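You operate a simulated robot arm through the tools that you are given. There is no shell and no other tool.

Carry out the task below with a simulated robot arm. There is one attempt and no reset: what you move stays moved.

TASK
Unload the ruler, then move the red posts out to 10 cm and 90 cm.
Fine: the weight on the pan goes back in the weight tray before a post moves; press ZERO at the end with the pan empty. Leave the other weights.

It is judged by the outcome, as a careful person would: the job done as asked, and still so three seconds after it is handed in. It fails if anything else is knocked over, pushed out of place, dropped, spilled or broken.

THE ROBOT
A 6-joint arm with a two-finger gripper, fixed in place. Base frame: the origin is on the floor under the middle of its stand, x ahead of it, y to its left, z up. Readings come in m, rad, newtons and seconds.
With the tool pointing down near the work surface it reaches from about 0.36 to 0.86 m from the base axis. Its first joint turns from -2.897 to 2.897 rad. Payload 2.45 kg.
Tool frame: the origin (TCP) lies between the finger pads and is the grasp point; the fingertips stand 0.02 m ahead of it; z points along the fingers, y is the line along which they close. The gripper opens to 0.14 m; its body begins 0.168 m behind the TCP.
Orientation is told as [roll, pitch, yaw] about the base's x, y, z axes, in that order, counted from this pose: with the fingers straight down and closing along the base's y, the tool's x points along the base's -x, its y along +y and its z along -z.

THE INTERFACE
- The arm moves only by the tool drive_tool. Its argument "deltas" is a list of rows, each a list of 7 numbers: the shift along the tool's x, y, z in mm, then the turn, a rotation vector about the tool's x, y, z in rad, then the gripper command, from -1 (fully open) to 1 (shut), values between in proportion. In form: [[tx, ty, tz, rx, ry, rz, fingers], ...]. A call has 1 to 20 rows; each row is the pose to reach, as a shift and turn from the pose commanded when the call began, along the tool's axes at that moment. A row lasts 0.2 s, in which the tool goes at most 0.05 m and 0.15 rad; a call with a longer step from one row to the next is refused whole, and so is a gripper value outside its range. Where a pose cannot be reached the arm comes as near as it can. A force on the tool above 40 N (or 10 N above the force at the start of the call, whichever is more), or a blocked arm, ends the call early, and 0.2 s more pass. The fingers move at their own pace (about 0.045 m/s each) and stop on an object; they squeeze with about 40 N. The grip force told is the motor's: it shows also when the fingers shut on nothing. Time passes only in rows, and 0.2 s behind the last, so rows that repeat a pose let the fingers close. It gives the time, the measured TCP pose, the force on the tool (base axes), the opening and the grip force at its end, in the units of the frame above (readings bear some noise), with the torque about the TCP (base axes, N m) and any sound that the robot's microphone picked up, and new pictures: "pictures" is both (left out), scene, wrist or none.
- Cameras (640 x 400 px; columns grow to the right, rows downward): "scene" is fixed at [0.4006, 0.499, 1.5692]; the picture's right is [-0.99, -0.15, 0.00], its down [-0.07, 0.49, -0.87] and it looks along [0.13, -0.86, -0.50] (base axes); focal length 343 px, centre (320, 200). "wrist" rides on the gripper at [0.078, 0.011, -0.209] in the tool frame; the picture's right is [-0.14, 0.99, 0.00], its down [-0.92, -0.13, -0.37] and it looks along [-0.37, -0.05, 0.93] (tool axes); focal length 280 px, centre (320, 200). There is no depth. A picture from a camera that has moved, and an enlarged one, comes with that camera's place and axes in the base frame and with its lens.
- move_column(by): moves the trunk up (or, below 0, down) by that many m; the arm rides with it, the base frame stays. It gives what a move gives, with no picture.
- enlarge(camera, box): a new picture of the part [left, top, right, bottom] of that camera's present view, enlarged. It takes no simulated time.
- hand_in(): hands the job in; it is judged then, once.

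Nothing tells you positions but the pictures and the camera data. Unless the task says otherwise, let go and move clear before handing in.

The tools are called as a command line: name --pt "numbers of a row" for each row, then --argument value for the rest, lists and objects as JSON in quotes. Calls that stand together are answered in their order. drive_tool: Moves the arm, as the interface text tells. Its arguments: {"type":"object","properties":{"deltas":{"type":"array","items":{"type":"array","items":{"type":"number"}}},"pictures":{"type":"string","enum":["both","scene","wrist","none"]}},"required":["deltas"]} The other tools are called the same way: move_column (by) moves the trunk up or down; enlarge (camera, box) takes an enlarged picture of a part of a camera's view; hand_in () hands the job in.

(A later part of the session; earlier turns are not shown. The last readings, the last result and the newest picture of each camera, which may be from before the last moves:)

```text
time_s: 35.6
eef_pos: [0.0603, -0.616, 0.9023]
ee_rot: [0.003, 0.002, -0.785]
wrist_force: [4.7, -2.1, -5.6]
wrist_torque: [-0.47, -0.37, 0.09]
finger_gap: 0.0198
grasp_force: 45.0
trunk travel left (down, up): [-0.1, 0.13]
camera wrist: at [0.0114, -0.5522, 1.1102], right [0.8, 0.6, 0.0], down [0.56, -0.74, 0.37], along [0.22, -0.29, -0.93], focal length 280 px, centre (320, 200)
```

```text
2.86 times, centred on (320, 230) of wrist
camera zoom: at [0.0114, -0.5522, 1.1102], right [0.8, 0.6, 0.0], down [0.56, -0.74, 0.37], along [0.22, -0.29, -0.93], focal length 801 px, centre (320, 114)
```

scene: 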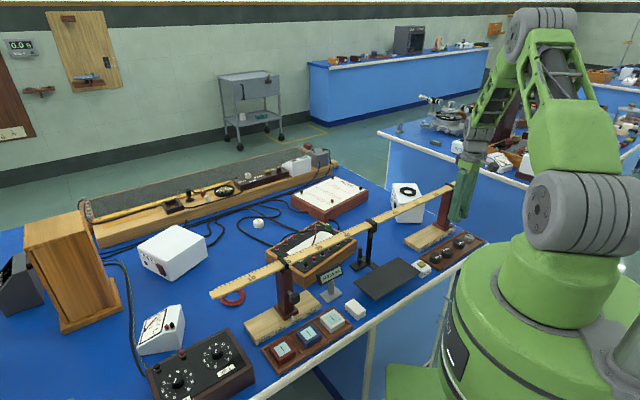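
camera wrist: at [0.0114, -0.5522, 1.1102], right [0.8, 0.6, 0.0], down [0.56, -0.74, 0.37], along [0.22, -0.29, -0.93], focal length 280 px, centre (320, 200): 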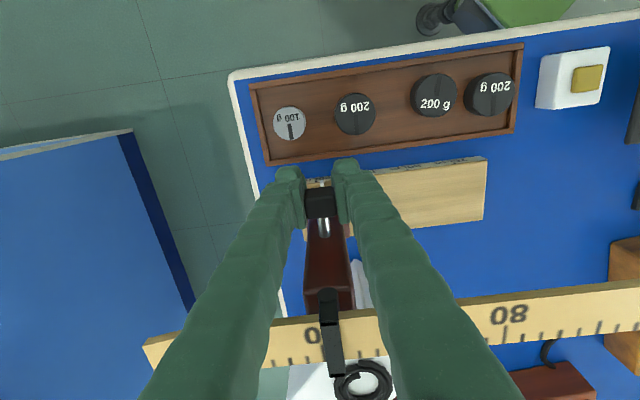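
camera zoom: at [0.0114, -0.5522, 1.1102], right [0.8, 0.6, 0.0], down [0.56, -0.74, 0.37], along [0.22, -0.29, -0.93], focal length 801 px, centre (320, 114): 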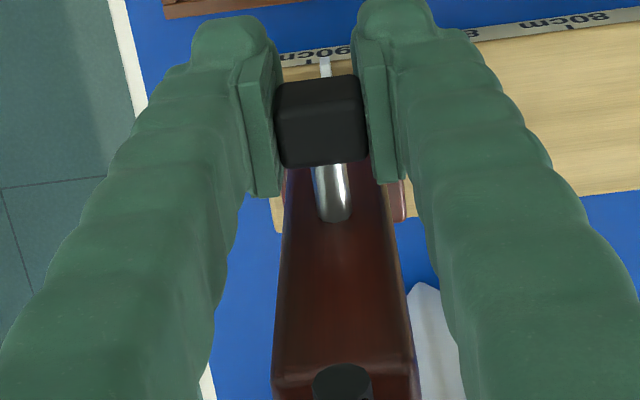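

drive_tool --pt "0 -2 0 0 0 0 0.9" --pt "0 -4 0 0 0 0 0.9" --pt "0 -5.5 0 0 0 0 0.9" --pt "0 -5.5 0 0 0 0 0.9" --pictures "both"

enlarge --camera "scene" --box '[440, 222, 470, 247]'

enlarge --camera "wrist" --box '[290, 165, 350, 205]'

```text
time_s: 36.6
eef_pos: [0.0556, -0.6216, 0.9025]
ee_rot: [0.002, 0.004, -0.787]
wrist_force: [2.4, 0.6, -23.1]
wrist_torque: [-0.34, -0.12, -0.06]
finger_gap: 0.02
grasp_force: 44.8
trunk travel left (down, up): [-0.1, 0.13]
camera wrist: at [0.0072, -0.5568, 1.1103], right [0.8, 0.6, 0.0], down [0.56, -0.74, 0.37], along [0.22, -0.29, -0.93], focal length 280 px, centre (320, 200)
```

scene: 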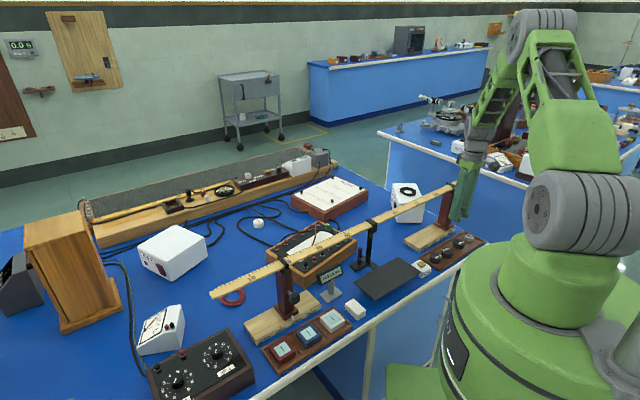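
wrist: 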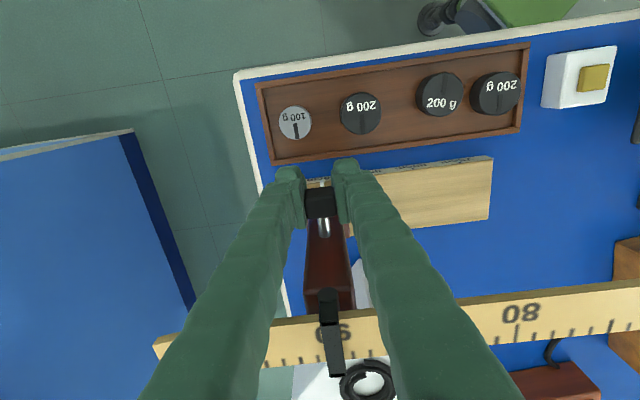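

```text
16.00 times, centred on (455, 234) of scene
camera zoom: at [0.4006, 0.499, 1.5692], right [-0.99, -0.15, 0.0], down [-0.07, 0.49, -0.87], along [0.13, -0.86, -0.5], focal length 5486 px, centre (-1840, -352)
```

zoom: 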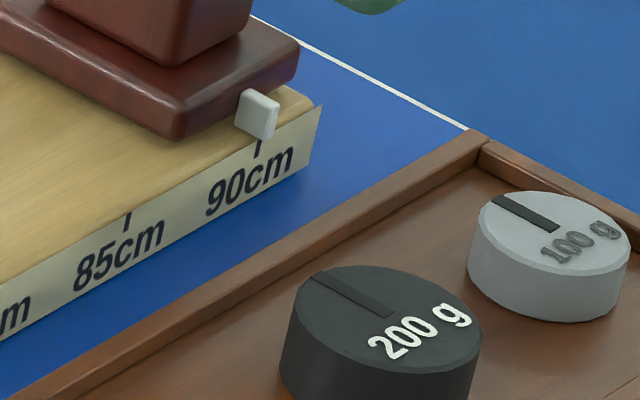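

```text
10.00 times, centred on (320, 185) of wrist
camera zoom: at [0.0072, -0.5568, 1.1103], right [0.8, 0.6, 0.0], down [0.56, -0.74, 0.37], along [0.22, -0.29, -0.93], focal length 2804 px, centre (320, 350)
```

zoom: 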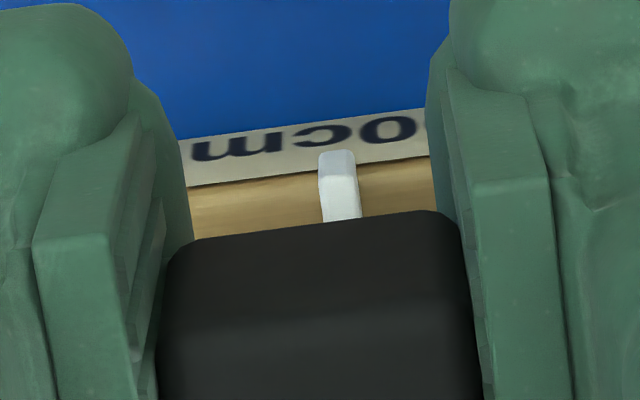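

The pointer now looks aligned with the 90 cm tick. I'll re-read the forces before letting go.

drive_tool --pt "0 0 0.5 0 0 0 0.9" --pt "0 0 1 0 0 0 0.9" --pt "0 0 1 0 0 0 0.9" --pictures "none"

```text
time_s: 37.4
eef_pos: [0.055, -0.6209, 0.9023]
ee_rot: [0.002, 0.002, -0.785]
wrist_force: [1.4, 4.4, -22.6]
wrist_torque: [0.37, 0.46, -0.01]
finger_gap: 0.02
grasp_force: 44.4
trunk travel left (down, up): [-0.1, 0.13]
```

enlarge --camera "scene" --box '[425, 170, 485, 250]'

enlarge --camera "wrist" --box '[270, 150, 370, 250]'

```text
5.00 times, centred on (455, 210) of scene
camera zoom: at [0.4006, 0.499, 1.5692], right [-0.99, -0.15, 0.0], down [-0.07, 0.49, -0.87], along [0.13, -0.86, -0.5], focal length 1714 px, centre (-355, 150)
```

zoom: 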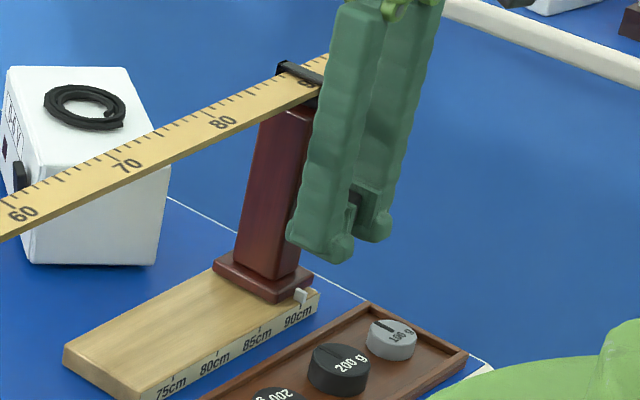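

```text
4.00 times, centred on (320, 200) of wrist
camera zoom: at [0.0071, -0.5567, 1.1103], right [0.8, 0.6, 0.0], down [0.56, -0.74, 0.37], along [0.22, -0.29, -0.93], focal length 1122 px, centre (320, 200)
```

zoom: 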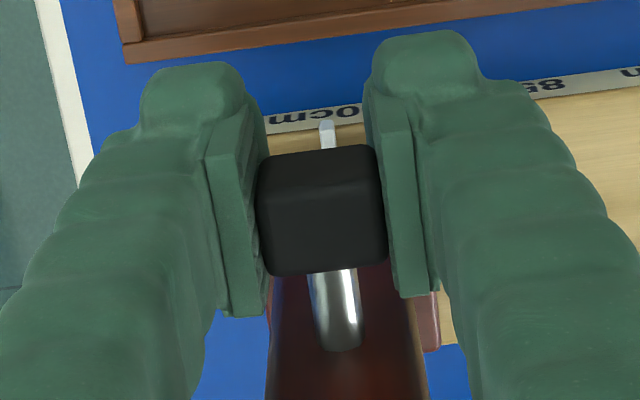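

Visually all is sound. I'm opening the fingers now to release the knob.

drive_tool --pt "0 0 0 0 0 0 0.6" --pt "0 0 0 0 0 0 0.4" --pt "0 0 0 0 0 0 0.2" --pt "0 0 0 0 0 0 0.1" --pictures "both"

enlarge --camera "scene" --box '[440, 222, 470, 247]'

enlarge --camera "wrist" --box '[270, 150, 370, 220]'

```text
time_s: 38.4
eef_pos: [0.0558, -0.6213, 0.9048]
ee_rot: [0.0, -0.001, -0.784]
wrist_force: [0.1, 0.1, -0.6]
wrist_torque: [0.01, 0.01, 0.02]
finger_gap: 0.063
grasp_force: 0.1
trunk travel left (down, up): [-0.1, 0.13]
camera wrist: at [0.0069, -0.5564, 1.1113], right [0.8, 0.6, 0.0], down [0.56, -0.74, 0.37], along [0.22, -0.29, -0.93], focal length 280 px, centre (320, 200)
```

scene: 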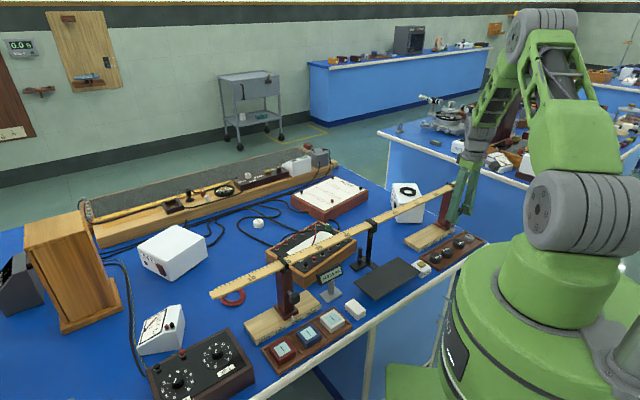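
wrist: 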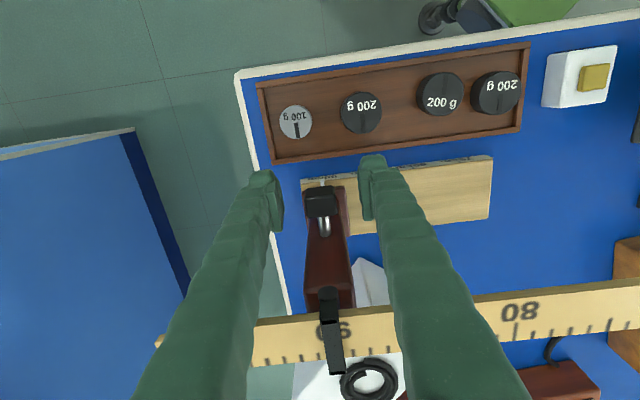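

```text
16.00 times, centred on (455, 234) of scene
camera zoom: at [0.4006, 0.499, 1.5692], right [-0.99, -0.15, 0.0], down [-0.07, 0.49, -0.87], along [0.13, -0.86, -0.5], focal length 5486 px, centre (-1840, -352)
```

zoom: 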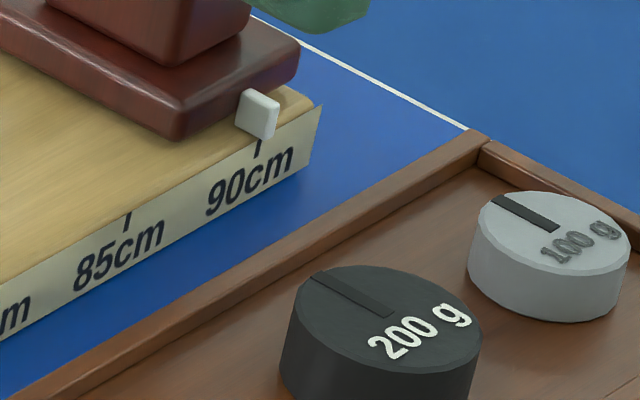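

```text
5.71 times, centred on (320, 185) of wrist
camera zoom: at [0.0069, -0.5564, 1.1113], right [0.8, 0.6, 0.0], down [0.56, -0.74, 0.37], along [0.22, -0.29, -0.93], focal length 1602 px, centre (320, 286)
```

zoom: 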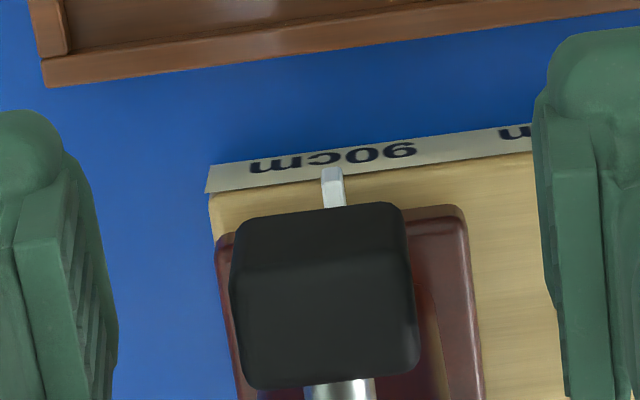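

The pointer lines up with the 90 cm mark, and the block and ruler are unmoved. Next I'll lift clear and travel along the ruler to the other post.

drive_tool --pt "0 0 -15 0 0 0 0.05" --pt "0 0 -50 0 0 0 0" --pt "0 0 -95 0 0 0 0" --pt "0 0 -135 0 0 0 0" --pt "0 0 -165 0 0 0 0" --pt "0 0 -165 0 0 0 0" --pictures "wrist"

drive_tool --pt "2 20 0 0 0 0 0" --pt "5 60 0 0 0 0 0" --pt "10 105 0 0 0 0 0" --pt "15 150 0 0 0 0 0" --pt "15 195 0 0 0 0 0" --pt "15 240 0 0 0 0 0" --pt "15 285 0 0 0 0 0" --pt "15 330 0 0 0 0 0" --pt "15 375 0 0 0 0 0" --pt "15 420 0 0 0 0 0" --pt "15 465 0 0 0 0 0" --pt "15 510 0 0 0 0 0" --pt "12 555 0 0 0 0 0" --pt "8 600 0 0 0 0 0" --pt "4 645 0 0 0 0 0" --pt "0 685 0 0 0 0 0" --pt "0 710 0 0 0 0 0" --pt "0 710 0 0 0 0 0" --pictures "both"

```text
time_s: 39.8
eef_pos: [0.0554, -0.6203, 1.0681]
ee_rot: [0.0, 0.001, -0.785]
wrist_force: [-0.4, 0.3, 0.0]
wrist_torque: [-0.01, 0.02, 0.01]
finger_gap: 0.0697
grasp_force: 0.2
trunk travel left (down, up): [-0.1, 0.13]
camera wrist: at [0.0074, -0.5566, 1.2754], right [0.8, 0.6, 0.0], down [0.56, -0.74, 0.37], along [0.22, -0.29, -0.93], focal length 280 px, centre (320, 200)
```

wrist: 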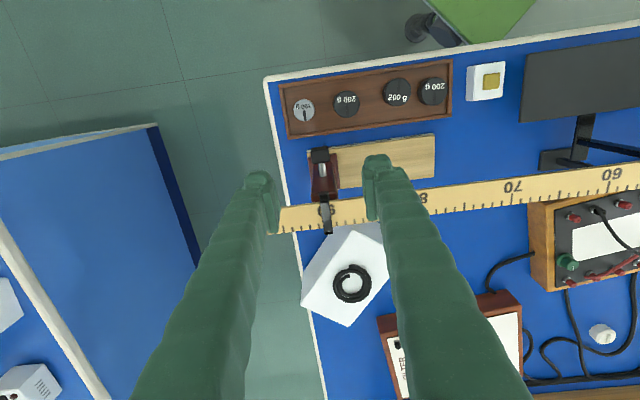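

```text
time_s: 43.6
eef_pos: [0.5574, -0.1167, 1.0696]
ee_rot: [-0.002, 0.001, -0.786]
wrist_force: [-0.3, 0.2, -0.1]
wrist_torque: [0.0, -0.05, -0.02]
finger_gap: 0.0702
grasp_force: 0.1
trunk travel left (down, up): [-0.1, 0.13]
camera wrist: at [0.5093, -0.053, 1.2762], right [0.8, 0.6, 0.0], down [0.56, -0.74, 0.37], along [0.22, -0.29, -0.93], focal length 280 px, centre (320, 200)
```

scene: 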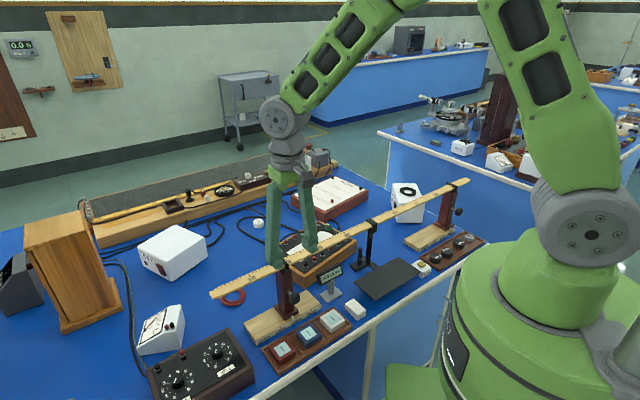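
wrist: 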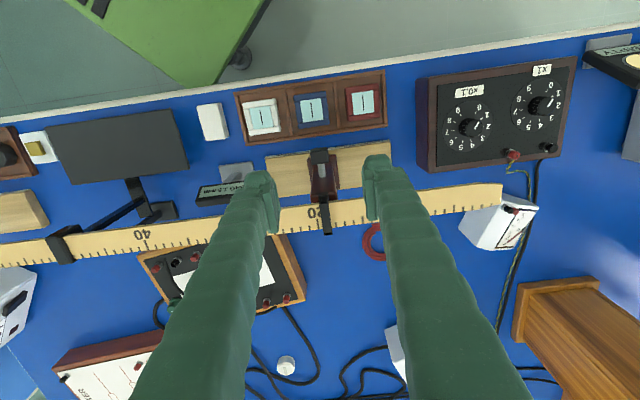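

enlarge --camera "wrist" --box '[240, 90, 400, 210]'

enlarge --camera "scene" --box '[235, 250, 345, 340]'

enlarge --camera "scene" --box '[400, 170, 490, 260]'

```text
3.33 times, centred on (320, 150) of wrist
camera zoom: at [0.5093, -0.053, 1.2762], right [0.8, 0.6, 0.0], down [0.56, -0.74, 0.37], along [0.22, -0.29, -0.93], focal length 935 px, centre (320, 367)
```

zoom: 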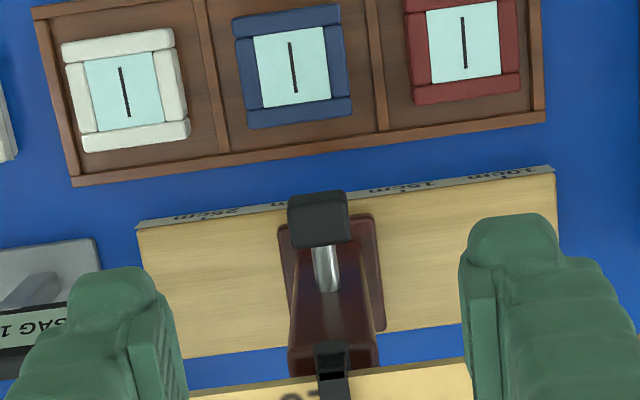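

```text
4.44 times, centred on (290, 295) of scene
camera zoom: at [0.4006, 0.499, 1.5692], right [-0.99, -0.15, 0.0], down [-0.07, 0.49, -0.87], along [0.13, -0.86, -0.5], focal length 1524 px, centre (453, -222)
```

zoom: 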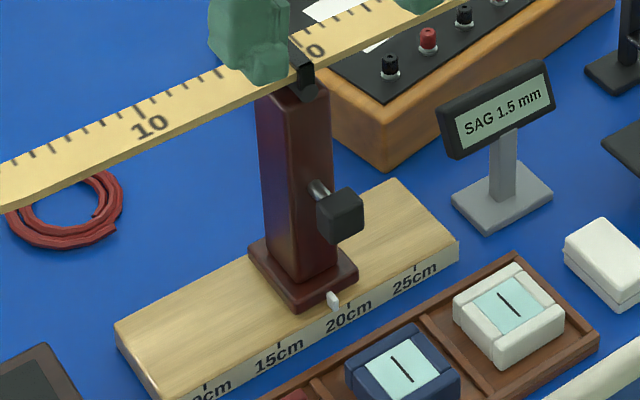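

```text
4.44 times, centred on (445, 215) of scene
camera zoom: at [0.4006, 0.499, 1.5692], right [-0.99, -0.15, 0.0], down [-0.07, 0.49, -0.87], along [0.13, -0.86, -0.5], focal length 1524 px, centre (-236, 133)
```

zoom: 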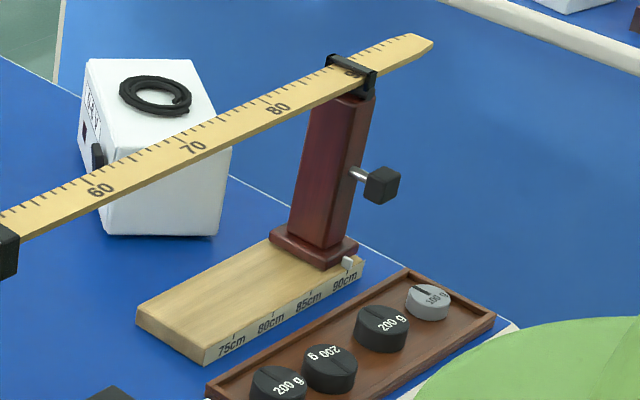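

drive_tool --pt "-1 0 30 0 0 0 0" --pt "-2 0 65 0 0 0 0" --pt "-2 0 100 0 0 0 0" --pt "-2 0 128 0 0 0 0" --pt "-2 0 128 0 0 0 0" --pictures "both"

enlarge --camera "wrist" --box '[240, 100, 400, 220]'

enlarge --camera "scene" --box '[235, 240, 345, 340]'

```text
time_s: 44.8
eef_pos: [0.5575, -0.1197, 0.9401]
ee_rot: [0.0, 0.0, -0.787]
wrist_force: [0.6, -0.9, -0.2]
wrist_torque: [0.03, 0.01, 0.03]
finger_gap: 0.0704
grasp_force: 0.1
trunk travel left (down, up): [-0.1, 0.13]
camera wrist: at [0.5098, -0.0554, 1.1476], right [0.8, 0.6, 0.0], down [0.56, -0.74, 0.37], along [0.22, -0.29, -0.93], focal length 280 px, centre (320, 200)
```

scene: 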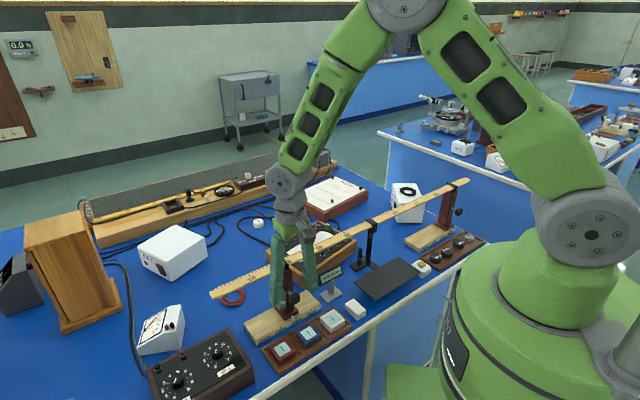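
wrist: 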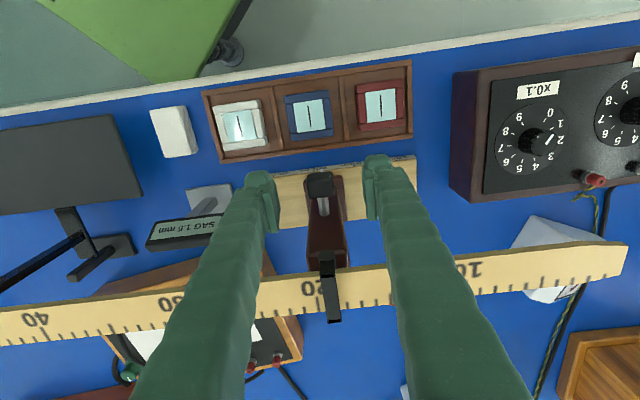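

```text
3.33 times, centred on (320, 160) of wrist
camera zoom: at [0.5098, -0.0554, 1.1476], right [0.8, 0.6, 0.0], down [0.56, -0.74, 0.37], along [0.22, -0.29, -0.93], focal length 935 px, centre (320, 333)
```

zoom: 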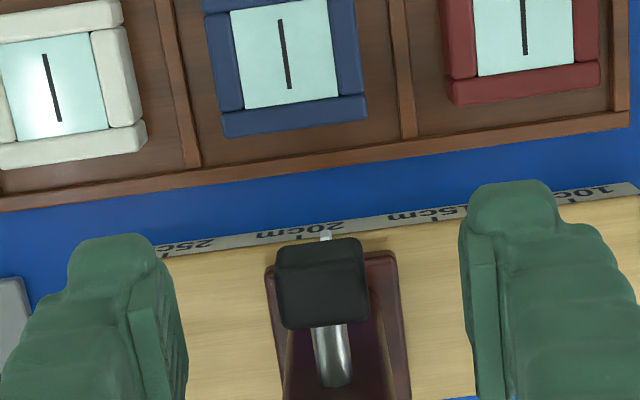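

```text
4.00 times, centred on (290, 290) of scene
camera zoom: at [0.4006, 0.499, 1.5692], right [-0.99, -0.15, 0.0], down [-0.07, 0.49, -0.87], along [0.13, -0.86, -0.5], focal length 1372 px, centre (440, -160)
```

zoom: 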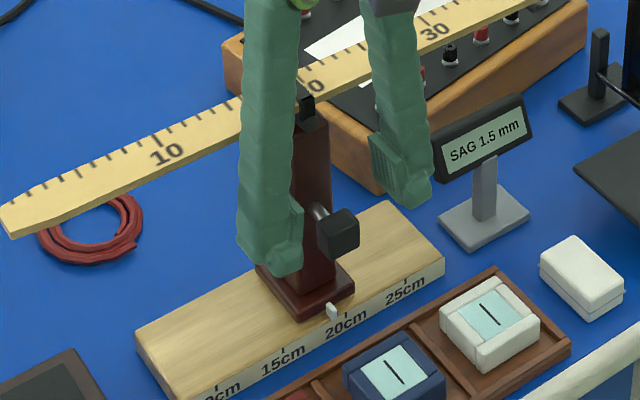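

drive_tool --pt "0 0 12 0 0 0 0" --pt "0 0 24 0 0 0 0" --pt "0 0 33 0 0 0 0" --pt "0 0 33 0 0 0 0.25" --pt "0 0 33 0 0 0 0.45" --pt "0 0 33 0 0 0 0.6" --pt "0 0 33 0 0 0 0.8" --pt "0 0 33 0 0 0 0.9" --pt "0 0 33 0 0 0 0.9" --pictures "both"

enlarge --camera "wrist" --box '[240, 120, 400, 240]'

enlarge --camera "scene" --box '[235, 240, 345, 340]'

```text
time_s: 46.8
eef_pos: [0.5581, -0.1205, 0.9079]
ee_rot: [-0.001, 0.001, -0.787]
wrist_force: [0.2, 0.9, -0.7]
wrist_torque: [0.01, 0.01, -0.02]
finger_gap: 0.023
grasp_force: 45.2
trunk travel left (down, up): [-0.1, 0.13]
camera wrist: at [0.5099, -0.0552, 1.1153], right [0.8, 0.6, 0.0], down [0.56, -0.74, 0.37], along [0.22, -0.29, -0.93], focal length 280 px, centre (320, 200)
```

scene: 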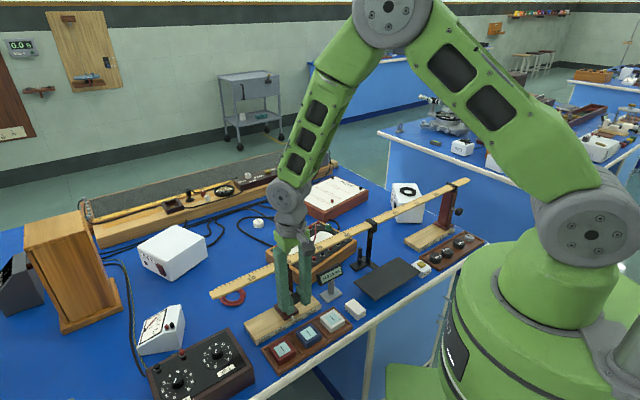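
wrist: 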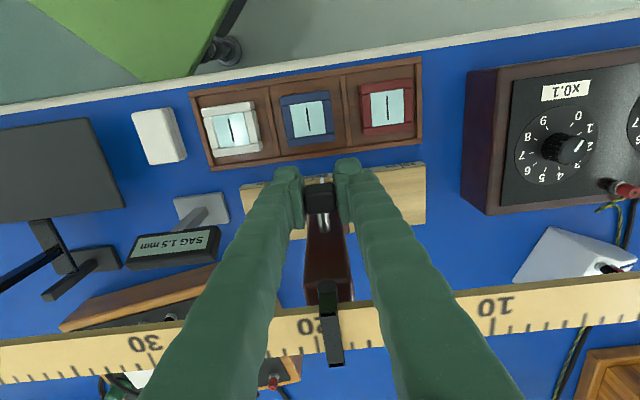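

```text
3.33 times, centred on (320, 180) of wrist
camera zoom: at [0.5099, -0.0552, 1.1153], right [0.8, 0.6, 0.0], down [0.56, -0.74, 0.37], along [0.22, -0.29, -0.93], focal length 935 px, centre (320, 267)
```

zoom: 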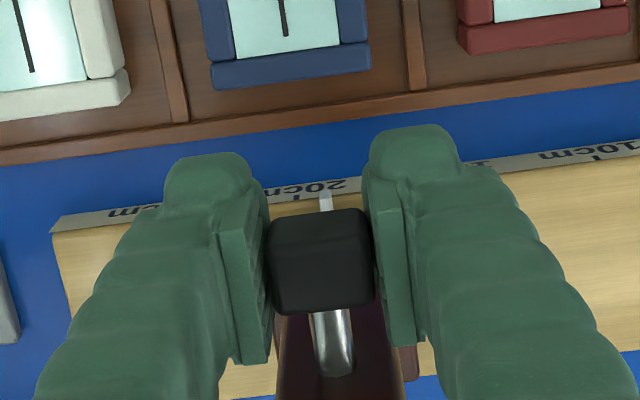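

```text
4.00 times, centred on (290, 290) of scene
camera zoom: at [0.4006, 0.499, 1.5692], right [-0.99, -0.15, 0.0], down [-0.07, 0.49, -0.87], along [0.13, -0.86, -0.5], focal length 1372 px, centre (440, -160)
```

zoom: 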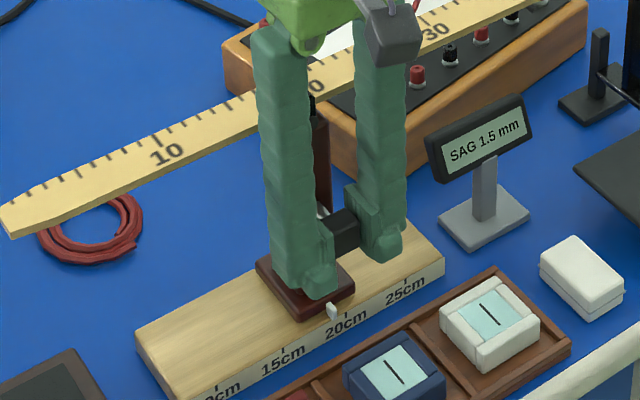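

The second knob is gripped, with a gap of 23.0 mm. I'll slide this post outward toward 10 cm, checking forces as I go.

drive_tool --pt "0 3 0 0 0 0 0.9" --pt "0 8 0 0 0 0 0.9" --pt "0 13 0 0 0 0 0.9" --pt "0 18 0 0 0 0 0.9" --pt "0 20 0 0 0 0 0.9" --pt "0 20 0 0 0 0 0.9" --pictures "scene"

enlarge --camera "scene" --box '[220, 240, 345, 345]'

```text
time_s: 48.2
eef_pos: [0.5723, -0.1053, 0.9074]
ee_rot: [-0.001, 0.0, -0.784]
wrist_force: [-3.2, 0.4, 2.8]
wrist_torque: [0.09, 0.09, -0.04]
finger_gap: 0.023
grasp_force: 44.7
trunk travel left (down, up): [-0.1, 0.13]
```

scene: 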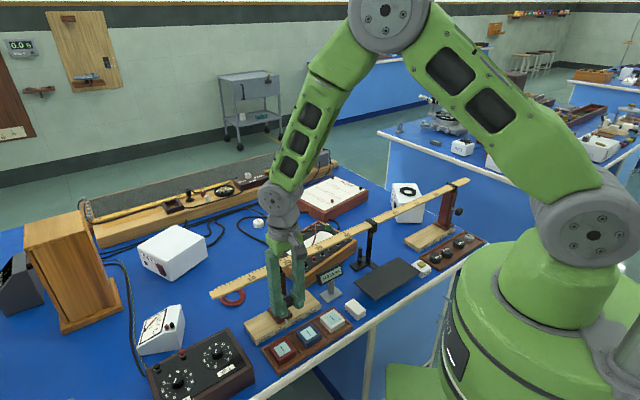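

```text
3.81 times, centred on (282, 292) of scene
camera zoom: at [0.4006, 0.499, 1.5692], right [-0.99, -0.15, 0.0], down [-0.07, 0.49, -0.87], along [0.13, -0.86, -0.5], focal length 1306 px, centre (463, -152)
```

zoom: 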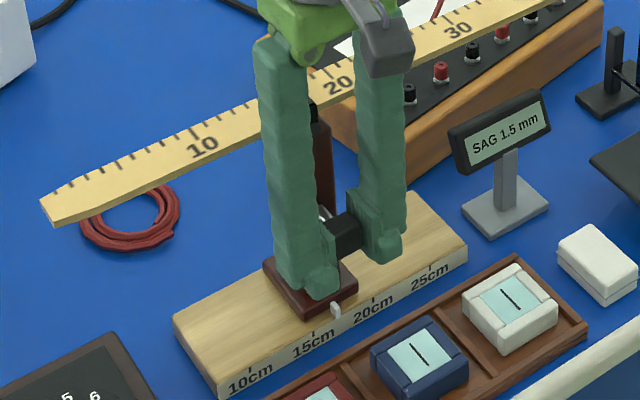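

drive_tool --pt "0 4 0 0 0 0 0.9" --pt "0 10 0 0 0 0 0.9" --pt "0 16 0 0 0 0 0.9" --pt "0 22 0 0 0 0 0.9" --pt "0 27 0 0 0 0 0.9" --pt "0 30 0 0 0 0 0.9" --pt "0 30 0 0 0 0 0.9" --pictures "both"

enlarge --camera "scene" --box '[220, 240, 345, 345]'

enlarge --camera "wrist" --box '[240, 120, 500, 280]'

```text
time_s: 49.8
eef_pos: [0.593, -0.0843, 0.9083]
ee_rot: [0.002, 0.0, -0.785]
wrist_force: [-2.5, 1.6, 6.2]
wrist_torque: [0.1, 0.14, -0.04]
finger_gap: 0.0231
grasp_force: 44.6
trunk travel left (down, up): [-0.1, 0.13]
camera wrist: at [0.5451, -0.0199, 1.1152], right [0.8, 0.6, 0.0], down [0.56, -0.74, 0.37], along [0.22, -0.29, -0.93], focal length 280 px, centre (320, 200)
```

scene: 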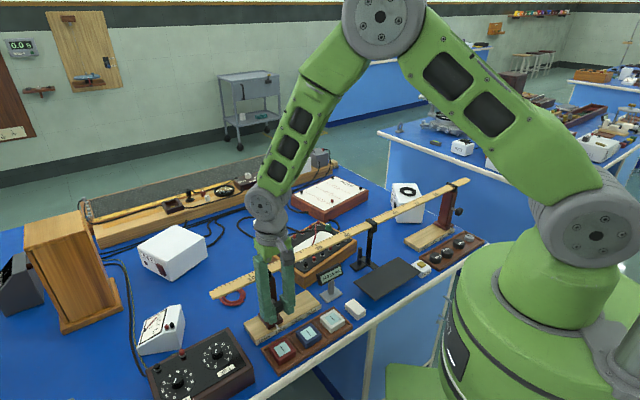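
wrist: 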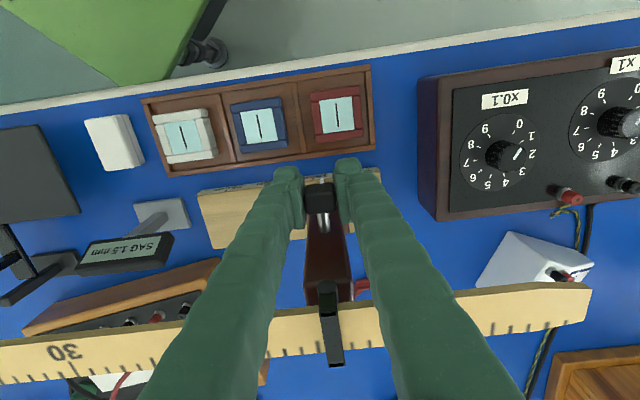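

```text
3.81 times, centred on (282, 292) of scene
camera zoom: at [0.4006, 0.499, 1.5692], right [-0.99, -0.15, 0.0], down [-0.07, 0.49, -0.87], along [0.13, -0.86, -0.5], focal length 1306 px, centre (463, -152)
```

zoom: 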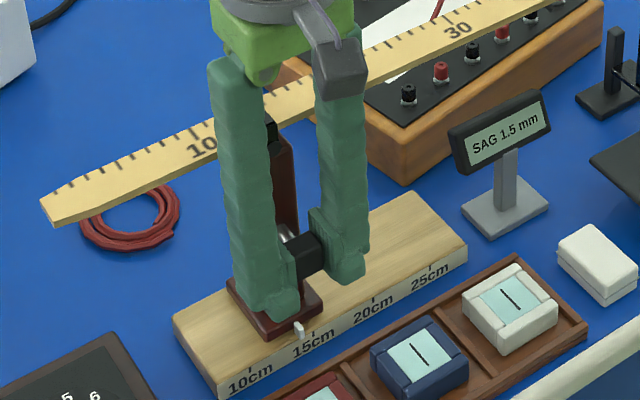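

```text
2.46 times, centred on (370, 200) of wrist
camera zoom: at [0.5451, -0.0199, 1.1152], right [0.8, 0.6, 0.0], down [0.56, -0.74, 0.37], along [0.22, -0.29, -0.93], focal length 690 px, centre (197, 200)
```

zoom: 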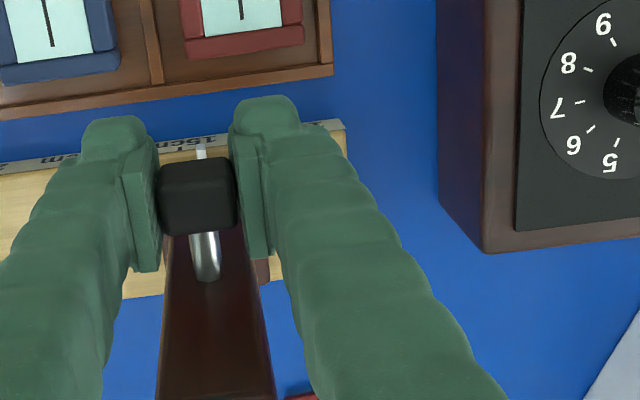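

drive_tool --pt "0 3 -0.4 0 0 0 0.9" --pt "0.1 9 -0.5 0 0 0 0.9" --pt "0.1 15 -0.6 0 0 0 0.9" --pt "0.2 21 -0.7 0 0 0 0.9" --pt "0.2 27 -0.8 0 0 0 0.9" --pt "0.2 32 -0.9 0 0 0 0.9" --pt "0.2 35 -0.9 0 0 0 0.9" --pt "0.2 35 -0.9 0 0 0 0.9" --pictures "both"

enlarge --camera "scene" --box '[220, 270, 320, 345]'

enlarge --camera "wrist" --box '[280, 160, 360, 210]'

```text
time_s: 51.6
eef_pos: [0.6194, -0.0596, 0.908]
ee_rot: [-0.001, 0.0, -0.784]
wrist_force: [-2.4, -0.8, -10.3]
wrist_torque: [-0.08, -0.07, 0.03]
finger_gap: 0.0227
grasp_force: 45.1
trunk travel left (down, up): [-0.1, 0.13]
camera wrist: at [0.5706, 0.0051, 1.1154], right [0.8, 0.6, 0.0], down [0.56, -0.74, 0.37], along [0.22, -0.29, -0.93], focal length 280 px, centre (320, 200)
```

scene: 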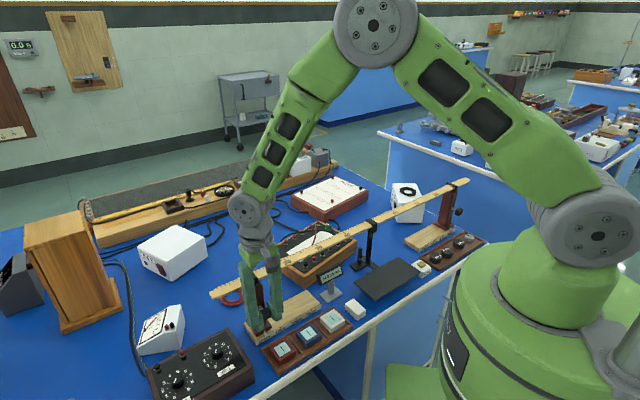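
wrist: 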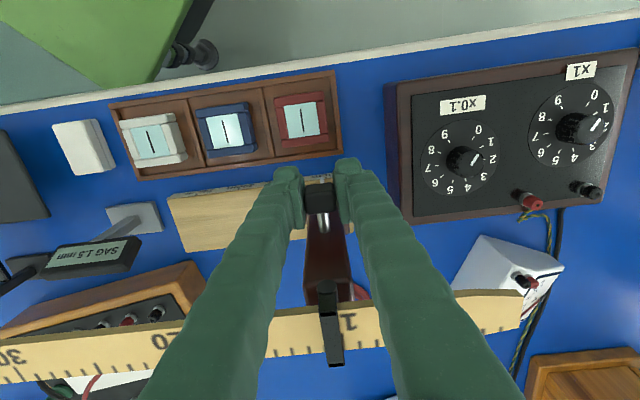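

```text
5.33 times, centred on (270, 308) of scene
camera zoom: at [0.4006, 0.499, 1.5692], right [-0.99, -0.15, 0.0], down [-0.07, 0.49, -0.87], along [0.13, -0.86, -0.5], focal length 1829 px, centre (587, -373)
```

zoom: 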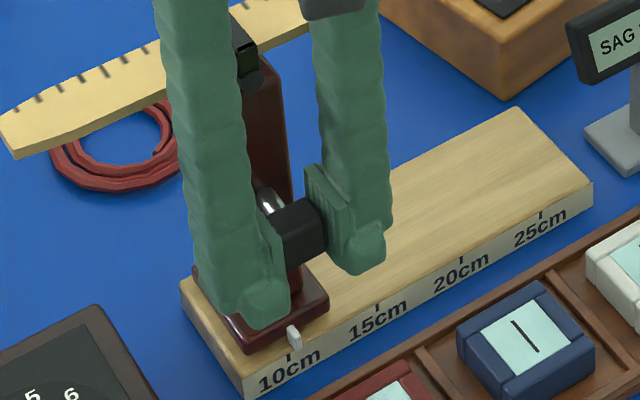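

```text
8.00 times, centred on (320, 185) of wrist
camera zoom: at [0.5706, 0.0051, 1.1154], right [0.8, 0.6, 0.0], down [0.56, -0.74, 0.37], along [0.22, -0.29, -0.93], focal length 2243 px, centre (320, 320)
```

zoom: 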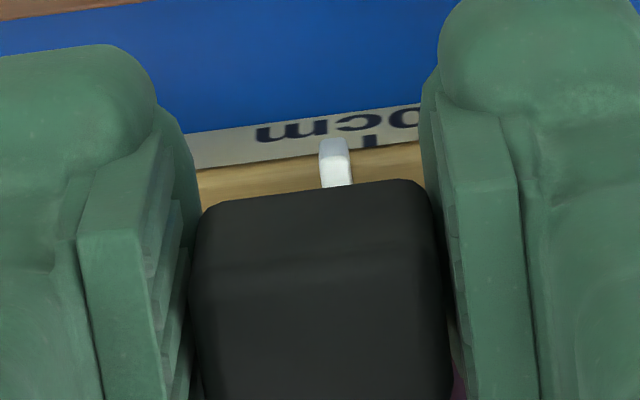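

The pointer is at about 10.5 cm, so I'll make a final 5 mm slide and ease the vertical load slightly.

drive_tool --pt "0 0 0.6 0 0 0 0.9" --pt "0 2 0.8 0 0 0 0.9" --pt "0 4 0.8 0 0 0 0.9" --pt "0 5 0.8 0 0 0 0.9" --pt "0 5 0.8 0 0 0 0.9" --pictures "both"

enlarge --camera "scene" --box '[240, 300, 300, 345]'

enlarge --camera "wrist" --box '[280, 160, 360, 210]'

```text
time_s: 52.8
eef_pos: [0.6218, -0.0564, 0.9082]
ee_rot: [-0.001, 0.001, -0.785]
wrist_force: [-2.2, 0.2, 0.4]
wrist_torque: [0.09, 0.14, -0.04]
finger_gap: 0.0227
grasp_force: 44.5
trunk travel left (down, up): [-0.1, 0.13]
camera wrist: at [0.5735, 0.0085, 1.1152], right [0.8, 0.6, 0.0], down [0.56, -0.74, 0.37], along [0.22, -0.29, -0.93], focal length 280 px, centre (320, 200)
```

scene: 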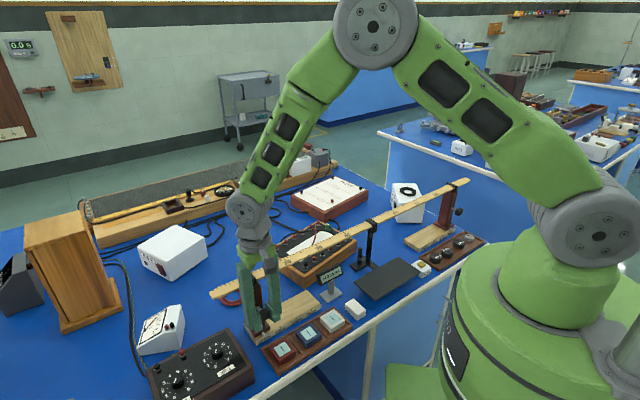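
wrist: 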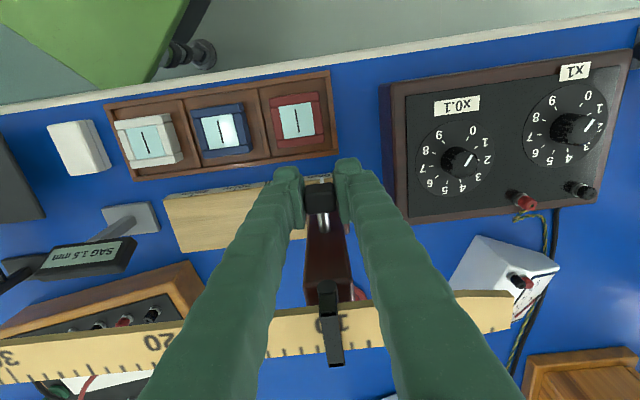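

```text
8.89 times, centred on (270, 322) of scene
camera zoom: at [0.4006, 0.499, 1.5692], right [-0.99, -0.15, 0.0], down [-0.07, 0.49, -0.87], along [0.13, -0.86, -0.5], focal length 3048 px, centre (764, -889)
```

zoom: 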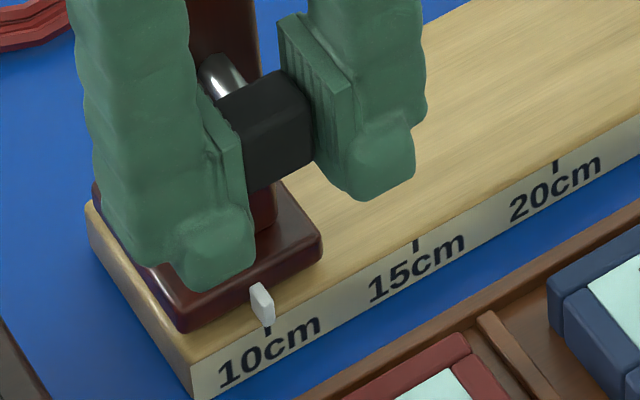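

```text
8.00 times, centred on (320, 185) of wrist
camera zoom: at [0.5735, 0.0085, 1.1152], right [0.8, 0.6, 0.0], down [0.56, -0.74, 0.37], along [0.22, -0.29, -0.93], focal length 2243 px, centre (320, 320)
```

zoom: 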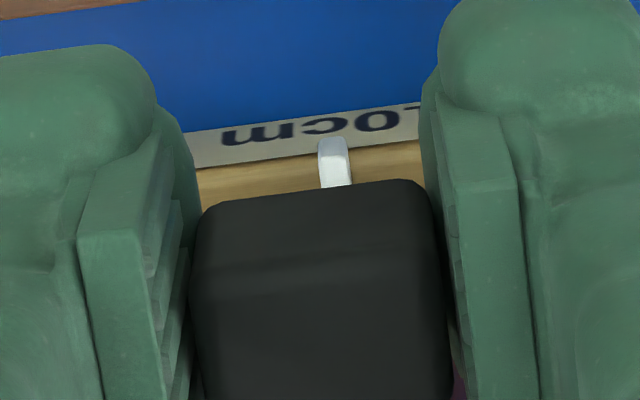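

The pointer is now on the 10 cm tick and the forces are near zero. I'm releasing the knob.

drive_tool --pt "0 0 0 0 0 0 0.6" --pt "0 0 0 0 0 0 0.4" --pt "0 0 0 0 0 0 0.35" --pt "0 0 0 0 0 0 0.35" --pictures "both"

enlarge --camera "wrist" --box '[270, 150, 390, 220]'

enlarge --camera "scene" --box '[220, 250, 320, 345]'

```text
time_s: 53.8
eef_pos: [0.6213, -0.0561, 0.9077]
ee_rot: [0.001, 0.0, -0.785]
wrist_force: [-0.5, 0.2, 0.3]
wrist_torque: [0.03, 0.01, 0.0]
finger_gap: 0.0456
grasp_force: 0.1
trunk travel left (down, up): [-0.1, 0.13]
camera wrist: at [0.5735, 0.0086, 1.115], right [0.8, 0.6, 0.0], down [0.56, -0.74, 0.37], along [0.22, -0.29, -0.93], focal length 280 px, centre (320, 200)
```

scene: 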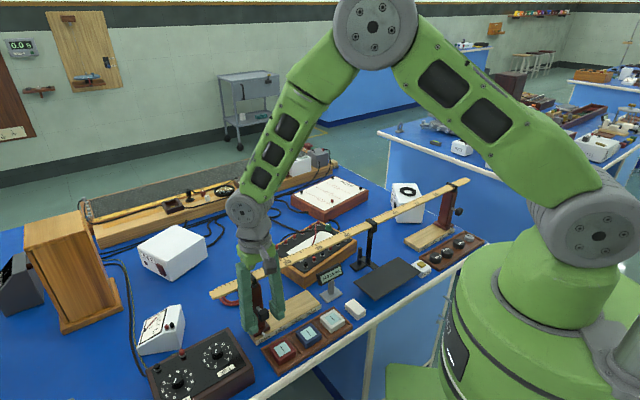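
wrist: 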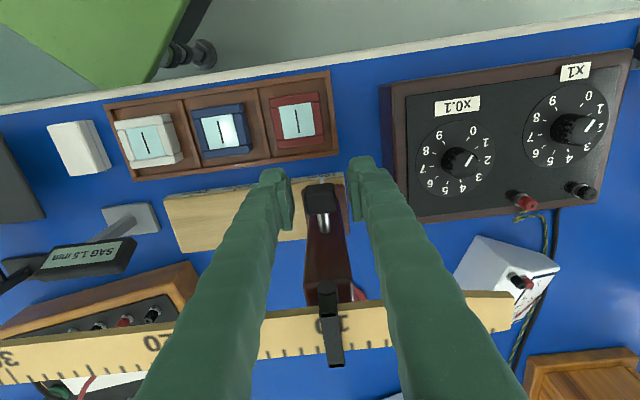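

```text
5.33 times, centred on (330, 185) of wrist
camera zoom: at [0.5735, 0.0086, 1.115], right [0.8, 0.6, 0.0], down [0.56, -0.74, 0.37], along [0.22, -0.29, -0.93], focal length 1495 px, centre (267, 280)
```

zoom: 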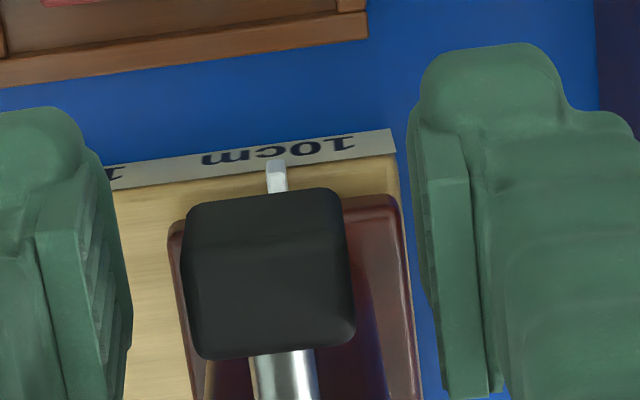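

```text
4.21 times, centred on (270, 298) of scene
camera zoom: at [0.4006, 0.499, 1.5692], right [-0.99, -0.15, 0.0], down [-0.07, 0.49, -0.87], along [0.13, -0.86, -0.5], focal length 1444 px, centre (530, -210)
```

zoom: 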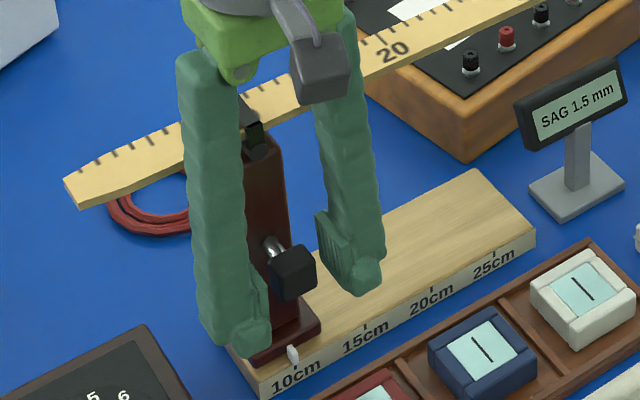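

The 10 cm post is aligned and released. I'll lift clear, then travel above the ZERO button, turning the gripper so its narrow side faces the pan.

drive_tool --pt "0 0 -10 0 0 0 0.35" --pt "0 0 -45 0 0 0 0.35" --pt "0 0 -85 0 0 0 0.35" --pt "0 0 -130 0 0 0 0.35" --pt "0 0 -165 0 0 0 0.35" --pt "0 0 -165 0 0 0 0.35" --pictures "wrist"

drive_tool --pt "5 -20 0 0 0 0 0.35" --pt "10 -60 0 0 0 0.12 0.35" --pt "15 -100 0 0 0 0.25 0.35" --pt "20 -140 0 0 0 0.38 0.35" --pt "25 -180 0 0 0 0.51 0.35" --pt "30 -220 0 0 0 0.64 0.35" --pt "34 -260 0 0 0 0.77 0.35" --pt "38 -300 0 0 0 0.9 0.35" --pt "42 -340 0 0 0 1.03 0.35" --pt "46 -380 0 0 0 1.16 0.35" --pt "49 -420 0 0 0 1.29 0.35" --pt "52 -460 0 0 0 1.42 0.35" --pt "54 -500 0 0 0 1.52 0.35" --pt "54.7 -530 0 0 0 1.571 0.35" --pt "54.7 -541 0 0 0 1.571 0.35" --pt "54.7 -541 0 0 0 1.571 0.35" --pictures "both"

```text
time_s: 55.2
eef_pos: [0.6231, -0.0566, 1.0724]
ee_rot: [0.001, 0.0, -0.785]
wrist_force: [0.0, -0.2, -0.7]
wrist_torque: [-0.01, -0.03, 0.0]
finger_gap: 0.0453
grasp_force: 0.0
trunk travel left (down, up): [-0.1, 0.13]
camera wrist: at [0.5744, 0.0083, 1.2802], right [0.8, 0.6, 0.0], down [0.56, -0.74, 0.37], along [0.22, -0.29, -0.93], focal length 280 px, centre (320, 200)
```

wrist: 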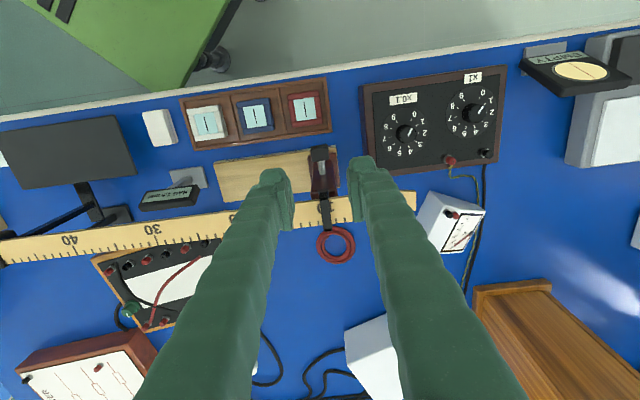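

```text
time_s: 58.6
eef_pos: [0.2018, -0.3996, 1.0714]
ee_rot: [0.001, 0.0, -2.358]
wrist_force: [-0.3, 0.4, -1.1]
wrist_torque: [0.0, 0.02, -0.04]
finger_gap: 0.0455
grasp_force: 0.0
trunk travel left (down, up): [-0.1, 0.13]
camera wrist: at [0.2639, -0.3509, 1.28], right [0.6, -0.8, 0.0], down [-0.74, -0.56, 0.37], along [-0.29, -0.22, -0.93], focal length 280 px, centre (320, 200)
```

scene: 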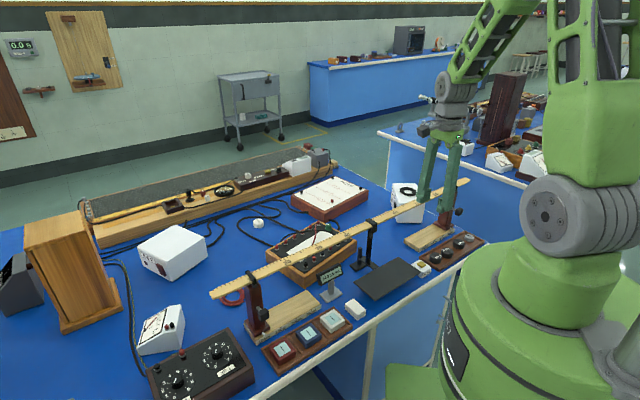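
wrist: 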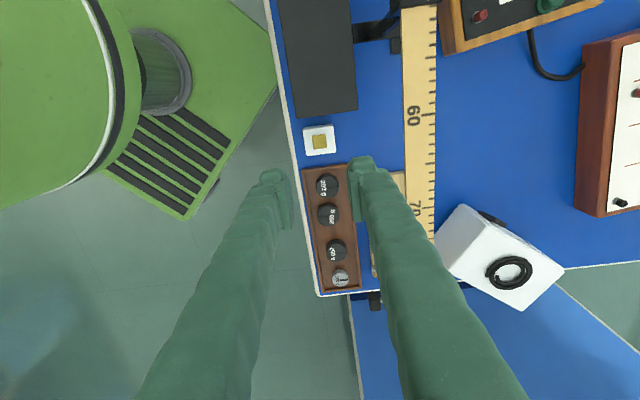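

enlarge --camera "wrist" --box '[270, 80, 390, 190]'

enlarge --camera "scene" --box '[320, 230, 450, 320]'

enlarge --camera "scene" --box '[205, 170, 485, 345]'

```text
3.64 times, centred on (330, 135) of wrist
camera zoom: at [0.2639, -0.3509, 1.28], right [0.6, -0.8, 0.0], down [-0.74, -0.56, 0.37], along [-0.29, -0.22, -0.93], focal length 1020 px, centre (284, 436)
```

zoom: 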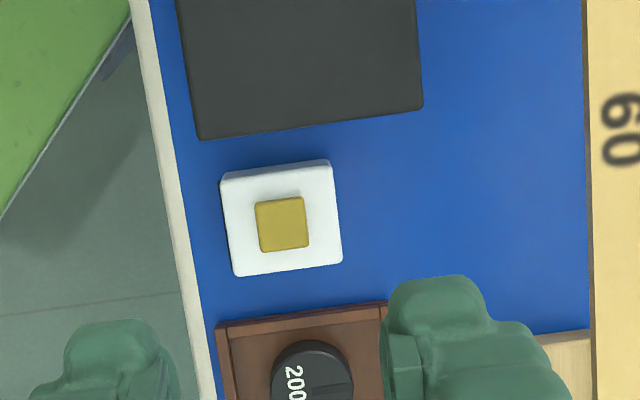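

```text
4.44 times, centred on (385, 275) of scene
camera zoom: at [0.4006, 0.499, 1.5692], right [-0.99, -0.15, 0.0], down [-0.07, 0.49, -0.87], along [0.13, -0.86, -0.5], focal length 1524 px, centre (31, -133)
```

zoom: 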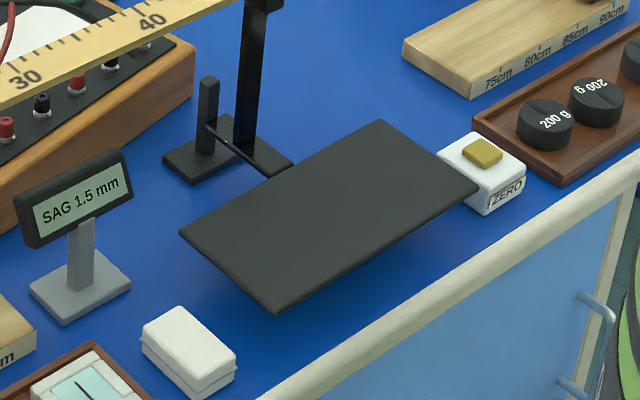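

```text
2.29 times, centred on (345, 258) of scene
camera zoom: at [0.4006, 0.499, 1.5692], right [-0.99, -0.15, 0.0], down [-0.07, 0.49, -0.87], along [0.13, -0.86, -0.5], focal length 784 px, centre (263, 69)
```

zoom: 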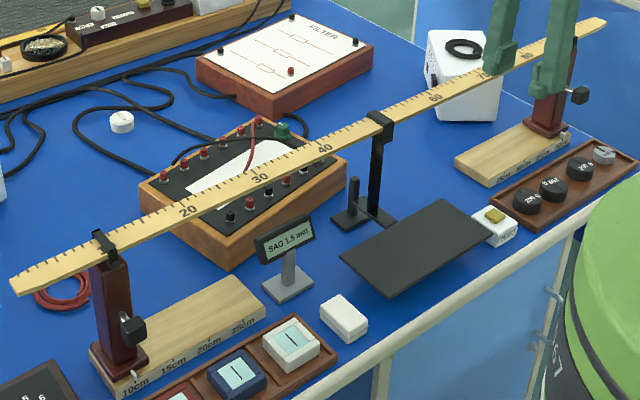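

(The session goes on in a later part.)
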